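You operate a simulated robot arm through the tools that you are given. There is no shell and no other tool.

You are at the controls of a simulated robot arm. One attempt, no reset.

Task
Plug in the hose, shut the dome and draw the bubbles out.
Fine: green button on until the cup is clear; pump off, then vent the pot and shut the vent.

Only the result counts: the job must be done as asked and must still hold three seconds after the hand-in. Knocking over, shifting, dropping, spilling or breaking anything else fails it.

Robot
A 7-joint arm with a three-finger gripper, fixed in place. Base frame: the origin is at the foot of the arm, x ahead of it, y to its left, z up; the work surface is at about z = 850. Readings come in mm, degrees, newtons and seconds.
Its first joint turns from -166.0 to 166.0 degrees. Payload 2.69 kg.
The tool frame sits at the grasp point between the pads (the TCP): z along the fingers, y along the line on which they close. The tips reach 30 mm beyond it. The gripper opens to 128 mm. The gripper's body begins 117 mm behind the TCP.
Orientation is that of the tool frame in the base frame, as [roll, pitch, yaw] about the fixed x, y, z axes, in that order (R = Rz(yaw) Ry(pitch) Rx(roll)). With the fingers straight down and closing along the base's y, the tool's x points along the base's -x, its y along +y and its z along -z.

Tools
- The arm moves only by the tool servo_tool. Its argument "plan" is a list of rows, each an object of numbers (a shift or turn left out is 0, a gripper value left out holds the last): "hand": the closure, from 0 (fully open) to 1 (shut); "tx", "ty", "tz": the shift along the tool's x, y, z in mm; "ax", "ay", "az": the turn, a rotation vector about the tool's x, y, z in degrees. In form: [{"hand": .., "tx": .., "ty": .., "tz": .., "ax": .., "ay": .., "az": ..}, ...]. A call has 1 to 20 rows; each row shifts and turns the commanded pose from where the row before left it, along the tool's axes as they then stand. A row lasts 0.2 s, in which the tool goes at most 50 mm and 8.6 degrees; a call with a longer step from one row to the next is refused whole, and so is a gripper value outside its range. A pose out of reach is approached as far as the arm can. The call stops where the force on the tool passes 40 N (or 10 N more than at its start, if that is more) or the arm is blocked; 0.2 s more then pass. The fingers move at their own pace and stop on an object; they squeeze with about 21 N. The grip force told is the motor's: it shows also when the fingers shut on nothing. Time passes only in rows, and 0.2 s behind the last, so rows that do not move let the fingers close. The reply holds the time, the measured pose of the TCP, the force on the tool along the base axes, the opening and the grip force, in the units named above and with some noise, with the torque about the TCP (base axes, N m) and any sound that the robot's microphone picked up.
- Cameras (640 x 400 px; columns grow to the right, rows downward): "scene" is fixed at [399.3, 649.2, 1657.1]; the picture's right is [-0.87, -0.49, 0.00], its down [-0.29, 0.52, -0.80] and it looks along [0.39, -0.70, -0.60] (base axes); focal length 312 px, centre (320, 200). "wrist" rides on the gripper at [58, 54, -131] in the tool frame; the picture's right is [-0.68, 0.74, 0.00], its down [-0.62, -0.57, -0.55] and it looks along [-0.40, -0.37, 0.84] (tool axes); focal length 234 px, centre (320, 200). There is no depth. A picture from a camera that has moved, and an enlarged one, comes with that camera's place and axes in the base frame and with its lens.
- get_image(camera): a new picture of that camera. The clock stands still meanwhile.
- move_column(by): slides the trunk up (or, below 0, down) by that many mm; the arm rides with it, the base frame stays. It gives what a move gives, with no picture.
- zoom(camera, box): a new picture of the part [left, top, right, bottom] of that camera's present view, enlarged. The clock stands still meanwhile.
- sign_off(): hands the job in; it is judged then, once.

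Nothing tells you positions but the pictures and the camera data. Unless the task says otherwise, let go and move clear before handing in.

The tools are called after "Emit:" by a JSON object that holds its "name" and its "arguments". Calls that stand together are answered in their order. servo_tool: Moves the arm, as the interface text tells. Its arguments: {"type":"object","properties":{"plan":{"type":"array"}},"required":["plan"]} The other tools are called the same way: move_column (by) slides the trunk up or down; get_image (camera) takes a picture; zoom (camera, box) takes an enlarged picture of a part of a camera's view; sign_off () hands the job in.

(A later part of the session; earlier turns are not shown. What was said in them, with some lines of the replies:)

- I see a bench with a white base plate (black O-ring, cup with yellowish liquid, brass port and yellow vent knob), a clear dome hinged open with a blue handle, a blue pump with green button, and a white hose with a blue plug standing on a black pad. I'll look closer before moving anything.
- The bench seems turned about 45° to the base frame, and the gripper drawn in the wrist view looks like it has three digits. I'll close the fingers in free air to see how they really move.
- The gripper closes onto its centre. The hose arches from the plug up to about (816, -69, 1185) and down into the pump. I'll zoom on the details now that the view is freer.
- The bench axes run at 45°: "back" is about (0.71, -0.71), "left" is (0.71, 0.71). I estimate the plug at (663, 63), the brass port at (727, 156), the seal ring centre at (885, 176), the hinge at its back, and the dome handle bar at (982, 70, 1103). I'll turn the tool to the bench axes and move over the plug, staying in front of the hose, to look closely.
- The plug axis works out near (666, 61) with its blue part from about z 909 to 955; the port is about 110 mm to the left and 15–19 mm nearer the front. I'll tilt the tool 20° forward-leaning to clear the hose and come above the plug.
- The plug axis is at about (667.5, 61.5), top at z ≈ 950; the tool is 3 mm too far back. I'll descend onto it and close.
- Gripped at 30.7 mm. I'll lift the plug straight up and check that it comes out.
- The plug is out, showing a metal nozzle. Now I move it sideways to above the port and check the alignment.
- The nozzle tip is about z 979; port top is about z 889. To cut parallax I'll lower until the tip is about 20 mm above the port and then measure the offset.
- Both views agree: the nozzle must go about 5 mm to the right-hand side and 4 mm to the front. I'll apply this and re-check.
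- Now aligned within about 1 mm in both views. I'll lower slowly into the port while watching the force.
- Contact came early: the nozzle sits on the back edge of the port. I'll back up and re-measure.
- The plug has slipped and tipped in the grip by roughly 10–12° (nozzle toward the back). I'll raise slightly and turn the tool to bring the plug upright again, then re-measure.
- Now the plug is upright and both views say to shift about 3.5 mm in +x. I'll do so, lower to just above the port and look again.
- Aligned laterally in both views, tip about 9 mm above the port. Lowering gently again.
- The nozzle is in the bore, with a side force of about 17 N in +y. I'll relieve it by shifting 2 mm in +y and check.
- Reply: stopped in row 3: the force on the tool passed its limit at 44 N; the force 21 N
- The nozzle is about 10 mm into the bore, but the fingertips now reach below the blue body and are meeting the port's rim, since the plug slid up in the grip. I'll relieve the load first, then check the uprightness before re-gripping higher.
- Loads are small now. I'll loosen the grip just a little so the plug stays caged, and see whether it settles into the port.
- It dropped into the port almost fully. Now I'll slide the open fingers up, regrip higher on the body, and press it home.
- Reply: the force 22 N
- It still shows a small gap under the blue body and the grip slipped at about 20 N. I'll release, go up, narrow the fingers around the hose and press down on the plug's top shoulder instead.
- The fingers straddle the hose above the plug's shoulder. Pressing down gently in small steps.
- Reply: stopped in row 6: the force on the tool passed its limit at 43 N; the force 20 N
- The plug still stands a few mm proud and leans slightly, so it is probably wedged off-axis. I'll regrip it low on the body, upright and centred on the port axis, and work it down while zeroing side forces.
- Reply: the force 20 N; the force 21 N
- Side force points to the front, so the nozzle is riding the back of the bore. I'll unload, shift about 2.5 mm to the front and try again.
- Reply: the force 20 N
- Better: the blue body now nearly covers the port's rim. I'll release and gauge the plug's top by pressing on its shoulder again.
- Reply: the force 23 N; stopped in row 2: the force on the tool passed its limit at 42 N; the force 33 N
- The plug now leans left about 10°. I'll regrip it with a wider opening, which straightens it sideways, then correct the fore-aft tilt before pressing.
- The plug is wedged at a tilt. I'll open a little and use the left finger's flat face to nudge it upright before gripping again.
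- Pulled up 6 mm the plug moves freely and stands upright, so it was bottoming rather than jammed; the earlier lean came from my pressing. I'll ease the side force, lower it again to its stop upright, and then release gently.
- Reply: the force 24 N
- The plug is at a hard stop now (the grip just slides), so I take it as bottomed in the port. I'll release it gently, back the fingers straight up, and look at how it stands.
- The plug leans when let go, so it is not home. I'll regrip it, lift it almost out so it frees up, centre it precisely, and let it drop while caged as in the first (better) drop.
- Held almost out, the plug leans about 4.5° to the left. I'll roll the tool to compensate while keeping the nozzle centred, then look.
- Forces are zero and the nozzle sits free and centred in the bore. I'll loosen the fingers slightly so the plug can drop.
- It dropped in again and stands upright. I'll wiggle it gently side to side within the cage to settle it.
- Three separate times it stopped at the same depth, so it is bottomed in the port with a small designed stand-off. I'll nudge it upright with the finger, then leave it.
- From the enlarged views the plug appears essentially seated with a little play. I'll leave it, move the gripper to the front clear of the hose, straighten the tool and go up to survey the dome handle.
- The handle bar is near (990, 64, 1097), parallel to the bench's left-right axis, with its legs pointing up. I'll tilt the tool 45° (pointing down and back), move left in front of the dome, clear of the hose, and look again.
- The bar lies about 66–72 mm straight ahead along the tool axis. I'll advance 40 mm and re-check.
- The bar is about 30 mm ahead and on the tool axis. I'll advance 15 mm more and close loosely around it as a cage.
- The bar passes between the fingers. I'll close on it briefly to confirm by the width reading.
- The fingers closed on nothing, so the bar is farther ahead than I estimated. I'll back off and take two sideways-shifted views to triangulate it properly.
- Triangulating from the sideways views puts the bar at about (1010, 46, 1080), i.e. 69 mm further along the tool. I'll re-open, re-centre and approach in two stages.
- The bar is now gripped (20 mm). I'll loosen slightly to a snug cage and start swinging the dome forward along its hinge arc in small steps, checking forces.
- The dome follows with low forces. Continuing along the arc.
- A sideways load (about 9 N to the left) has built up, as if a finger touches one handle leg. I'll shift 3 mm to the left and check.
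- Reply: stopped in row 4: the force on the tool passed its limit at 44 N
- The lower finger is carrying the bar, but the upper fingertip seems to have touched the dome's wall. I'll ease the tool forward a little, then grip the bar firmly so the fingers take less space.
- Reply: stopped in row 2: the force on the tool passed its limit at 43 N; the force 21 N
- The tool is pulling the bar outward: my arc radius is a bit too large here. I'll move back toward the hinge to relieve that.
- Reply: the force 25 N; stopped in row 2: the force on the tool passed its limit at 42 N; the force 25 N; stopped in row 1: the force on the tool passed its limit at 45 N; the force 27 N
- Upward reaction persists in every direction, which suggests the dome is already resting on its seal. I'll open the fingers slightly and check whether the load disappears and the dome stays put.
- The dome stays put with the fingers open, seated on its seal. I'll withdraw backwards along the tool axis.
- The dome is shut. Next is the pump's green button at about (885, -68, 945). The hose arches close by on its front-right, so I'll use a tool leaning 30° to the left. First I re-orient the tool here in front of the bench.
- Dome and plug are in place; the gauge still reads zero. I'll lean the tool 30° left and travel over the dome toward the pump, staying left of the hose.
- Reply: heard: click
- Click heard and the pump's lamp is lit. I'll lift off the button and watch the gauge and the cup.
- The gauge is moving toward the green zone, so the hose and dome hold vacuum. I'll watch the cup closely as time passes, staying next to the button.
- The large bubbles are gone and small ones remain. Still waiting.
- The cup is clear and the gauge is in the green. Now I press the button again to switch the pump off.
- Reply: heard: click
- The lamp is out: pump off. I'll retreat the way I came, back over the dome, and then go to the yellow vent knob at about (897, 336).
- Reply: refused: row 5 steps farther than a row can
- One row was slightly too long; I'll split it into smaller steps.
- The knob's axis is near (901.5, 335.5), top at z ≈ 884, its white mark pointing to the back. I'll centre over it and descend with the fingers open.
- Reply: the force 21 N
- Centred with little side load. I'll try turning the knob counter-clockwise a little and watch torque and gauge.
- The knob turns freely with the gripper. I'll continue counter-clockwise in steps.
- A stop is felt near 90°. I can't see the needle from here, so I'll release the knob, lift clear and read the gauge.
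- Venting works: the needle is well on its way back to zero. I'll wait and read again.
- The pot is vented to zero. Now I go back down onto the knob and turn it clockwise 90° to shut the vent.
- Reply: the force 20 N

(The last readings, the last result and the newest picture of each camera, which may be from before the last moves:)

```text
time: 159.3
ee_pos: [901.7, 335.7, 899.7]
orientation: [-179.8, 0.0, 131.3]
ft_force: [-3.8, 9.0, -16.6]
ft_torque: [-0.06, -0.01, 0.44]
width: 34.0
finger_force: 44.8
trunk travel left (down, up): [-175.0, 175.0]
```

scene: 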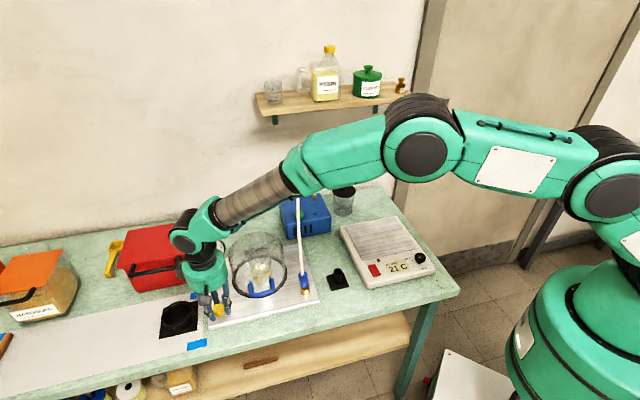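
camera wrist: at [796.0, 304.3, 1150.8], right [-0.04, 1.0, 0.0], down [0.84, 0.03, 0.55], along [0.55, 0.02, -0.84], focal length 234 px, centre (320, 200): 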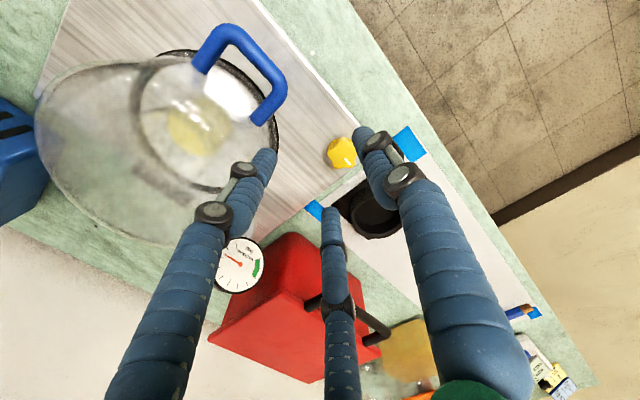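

A stop is felt, so the vent is shut. I'll release and lift clear.

Emit:
{"name": "servo_tool", "arguments": {"plan": [{"az": -0.7}, {"hand": 0.5}, {}, {"tz": -30}, {"tz": -45}, {"tz": -45}, {"tz": -45}, {}]}}

Emit:
{"name": "zoom", "arguments": {"camera": "scene", "box": [205, 290, 245, 330]}}

Emit:
{"name": "zoom", "arguments": {"camera": "scene", "box": [190, 190, 340, 330]}}

Emit:
{"name": "get_image", "arguments": {"camera": "wrist"}}

```text
time: 161.1
ee_pos: [901.0, 335.8, 1068.4]
orientation: [-180.0, 0.1, 132.0]
ft_force: [-0.6, -1.0, 0.4]
ft_torque: [0.03, -0.06, -0.02]
width: 64.0
finger_force: 0.0
trunk travel left (down, up): [-175.0, 175.0]
```

```text
10.00 times, centred on (225, 310) of scene
camera zoom: at [399.3, 649.2, 1657.1], right [-0.87, -0.49, 0.0], down [-0.29, 0.52, -0.8], along [0.39, -0.7, -0.6], focal length 3125 px, centre (1270, -900)
```

zoom: 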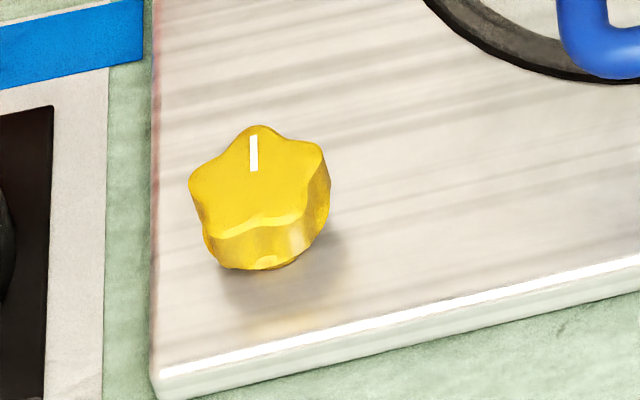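

```text
2.86 times, centred on (265, 260) of scene
camera zoom: at [399.3, 649.2, 1657.1], right [-0.87, -0.49, 0.0], down [-0.29, 0.52, -0.8], along [0.39, -0.7, -0.6], focal length 893 px, centre (477, 29)
```

zoom: 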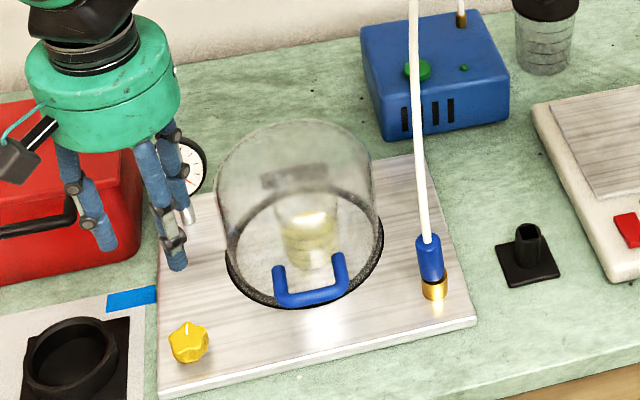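

```text
taken
camera wrist: at [902.8, 413.4, 1197.8], right [1.0, -0.01, 0.0], down [-0.01, -0.84, 0.55], along [0.0, -0.55, -0.84], focal length 234 px, centre (320, 200)
```

wrist: 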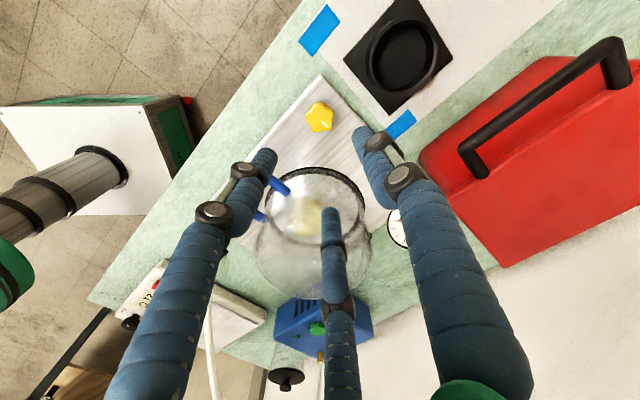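

The mark is back where it started. I'll move the arm clear and make a final check of everything.

Emit:
{"name": "servo_tool", "arguments": {"plan": [{"tz": -45}, {"tz": -45}, {"tz": -45}, {"tx": 40, "ty": -20}, {"tx": 40, "ty": -20}, {"tx": 40, "ty": -20}, {"tx": 40}, {}, {}]}}

Emit:
{"name": "get_image", "arguments": {"camera": "scene"}}

Emit:
{"name": "zoom", "arguments": {"camera": "scene", "box": [290, 255, 322, 300]}}

Emit:
{"name": "zoom", "arguments": {"camera": "scene", "box": [195, 220, 300, 310]}}

Emit:
{"name": "zoom", "arguments": {"camera": "scene", "box": [245, 255, 275, 285]}}

```text
time: 163.1
ee_pos: [750.7, 412.6, 1200.1]
orientation: [180.0, 0.1, 132.1]
ft_force: [-0.2, -0.1, 0.7]
ft_torque: [-0.01, 0.04, 0.01]
width: 63.9
finger_force: 0.0
trunk travel left (down, up): [-175.0, 175.0]
```

```text
taken
```

scene: 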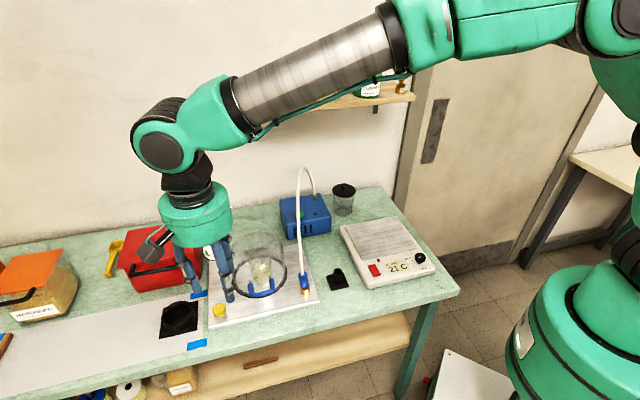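

```text
8.89 times, centred on (306, 278) of scene
camera zoom: at [399.3, 649.2, 1657.1], right [-0.87, -0.49, 0.0], down [-0.29, 0.52, -0.8], along [0.39, -0.7, -0.6], focal length 2777 px, centre (444, -489)
```

zoom: 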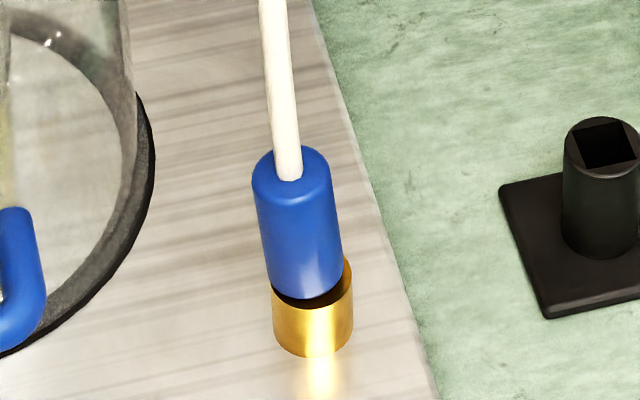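

```text
4.44 times, centred on (248, 265) of scene
camera zoom: at [399.3, 649.2, 1657.1], right [-0.87, -0.49, 0.0], down [-0.29, 0.52, -0.8], along [0.39, -0.7, -0.6], focal length 1389 px, centre (642, -89)
```

zoom: 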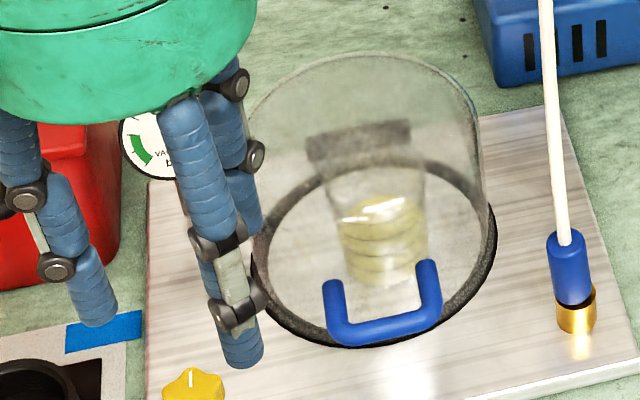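

```text
13.33 times, centred on (260, 270) of scene
camera zoom: at [399.3, 649.2, 1657.1], right [-0.87, -0.49, 0.0], down [-0.29, 0.52, -0.8], along [0.39, -0.7, -0.6], focal length 4166 px, centre (1120, -733)
```

zoom: 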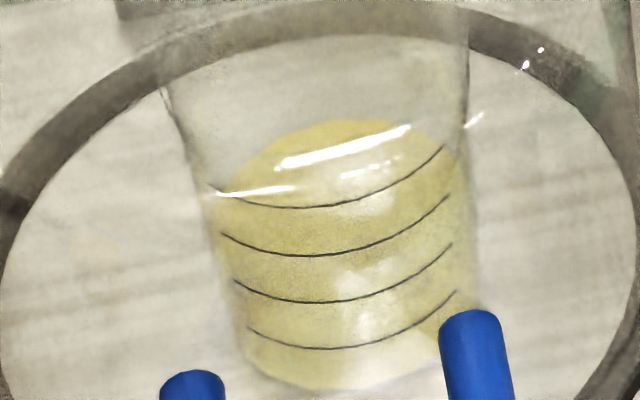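

Emit:
{"name": "servo_tool", "arguments": {"plan": [{"tx": 40, "ty": -20, "tz": -20}, {"tx": 40, "ty": -20, "tz": -20}, {"tx": 40, "ty": -20, "tz": -20}, {"tx": 20, "ty": -40}, {}, {}]}}

Emit:
{"name": "zoom", "arguments": {"camera": "scene", "box": [190, 180, 350, 330]}}

Emit:
{"name": "get_image", "arguments": {"camera": "wrist"}}

```text
time: 164.5
ee_pos: [584.0, 452.1, 1262.8]
orientation: [-179.9, 0.0, 132.1]
ft_force: [0.2, -0.4, 0.1]
ft_torque: [-0.02, 0.05, -0.02]
width: 63.9
finger_force: 0.0
trunk travel left (down, up): [-175.0, 175.0]
```

```text
2.67 times, centred on (270, 255) of scene
camera zoom: at [399.3, 649.2, 1657.1], right [-0.87, -0.49, 0.0], down [-0.29, 0.52, -0.8], along [0.39, -0.7, -0.6], focal length 833 px, centre (453, 53)
```

zoom: 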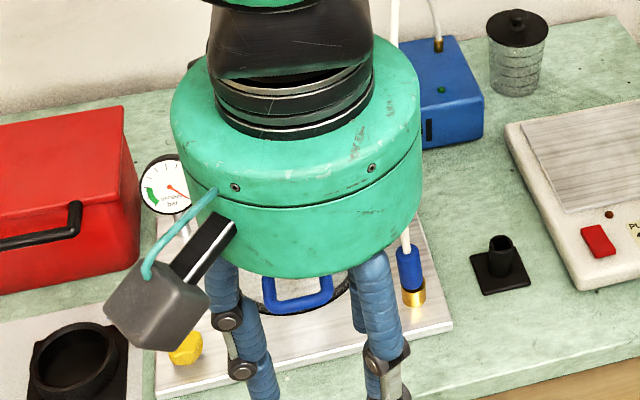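

```text
taken
camera wrist: at [585.3, 531.9, 1392.1], right [1.0, -0.01, 0.0], down [-0.01, -0.84, 0.55], along [-0.01, -0.55, -0.84], focal length 234 px, centre (320, 200)
```

wrist: 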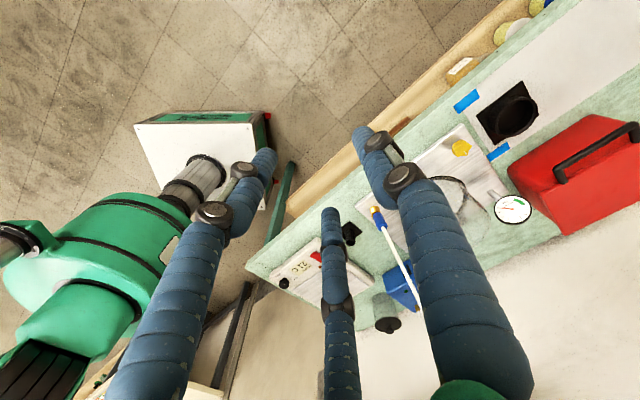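

The gauge reads zero, the pump lamp is out, the hose is in the port, the dome is shut, the cup is clear and the vent mark is back at its shut position. The hand is open and clear of everything, so I hand the job in.

Emit:
{"name": "sign_off", "arguments": {}}

```text
The job is handed in.
```

I finished the job and handed it in. The hand-in was only acknowledged, so I don't know yet whether it passed.

- **Hose:** the plug is in the brass port but loose. It leans about 5° and has a small gap under the blue body. It took several tries to seat, and pressing didn't push it deeper. It still held vacuum through the whole run.
- **Dome:** it is shut and resting on its seal. It jammed near the end of the swing, and the force on the tool reached about 45 N. I saw no damage.
- **Bubbles:** the pump ran for about 16 seconds. The gauge reached the green zone, and by the end I could see no bubbles in the cup.
- **Pump:** I pressed the button again, heard the click and saw the lamp go out.
- **Vent:** I opened it a quarter turn anticlockwise and waited until the gauge read zero. Then I turned it back to its stop, so the white mark points where it did at the start.

The hand was open and clear at hand-in. I saw nothing else moved, dropped or spilled.
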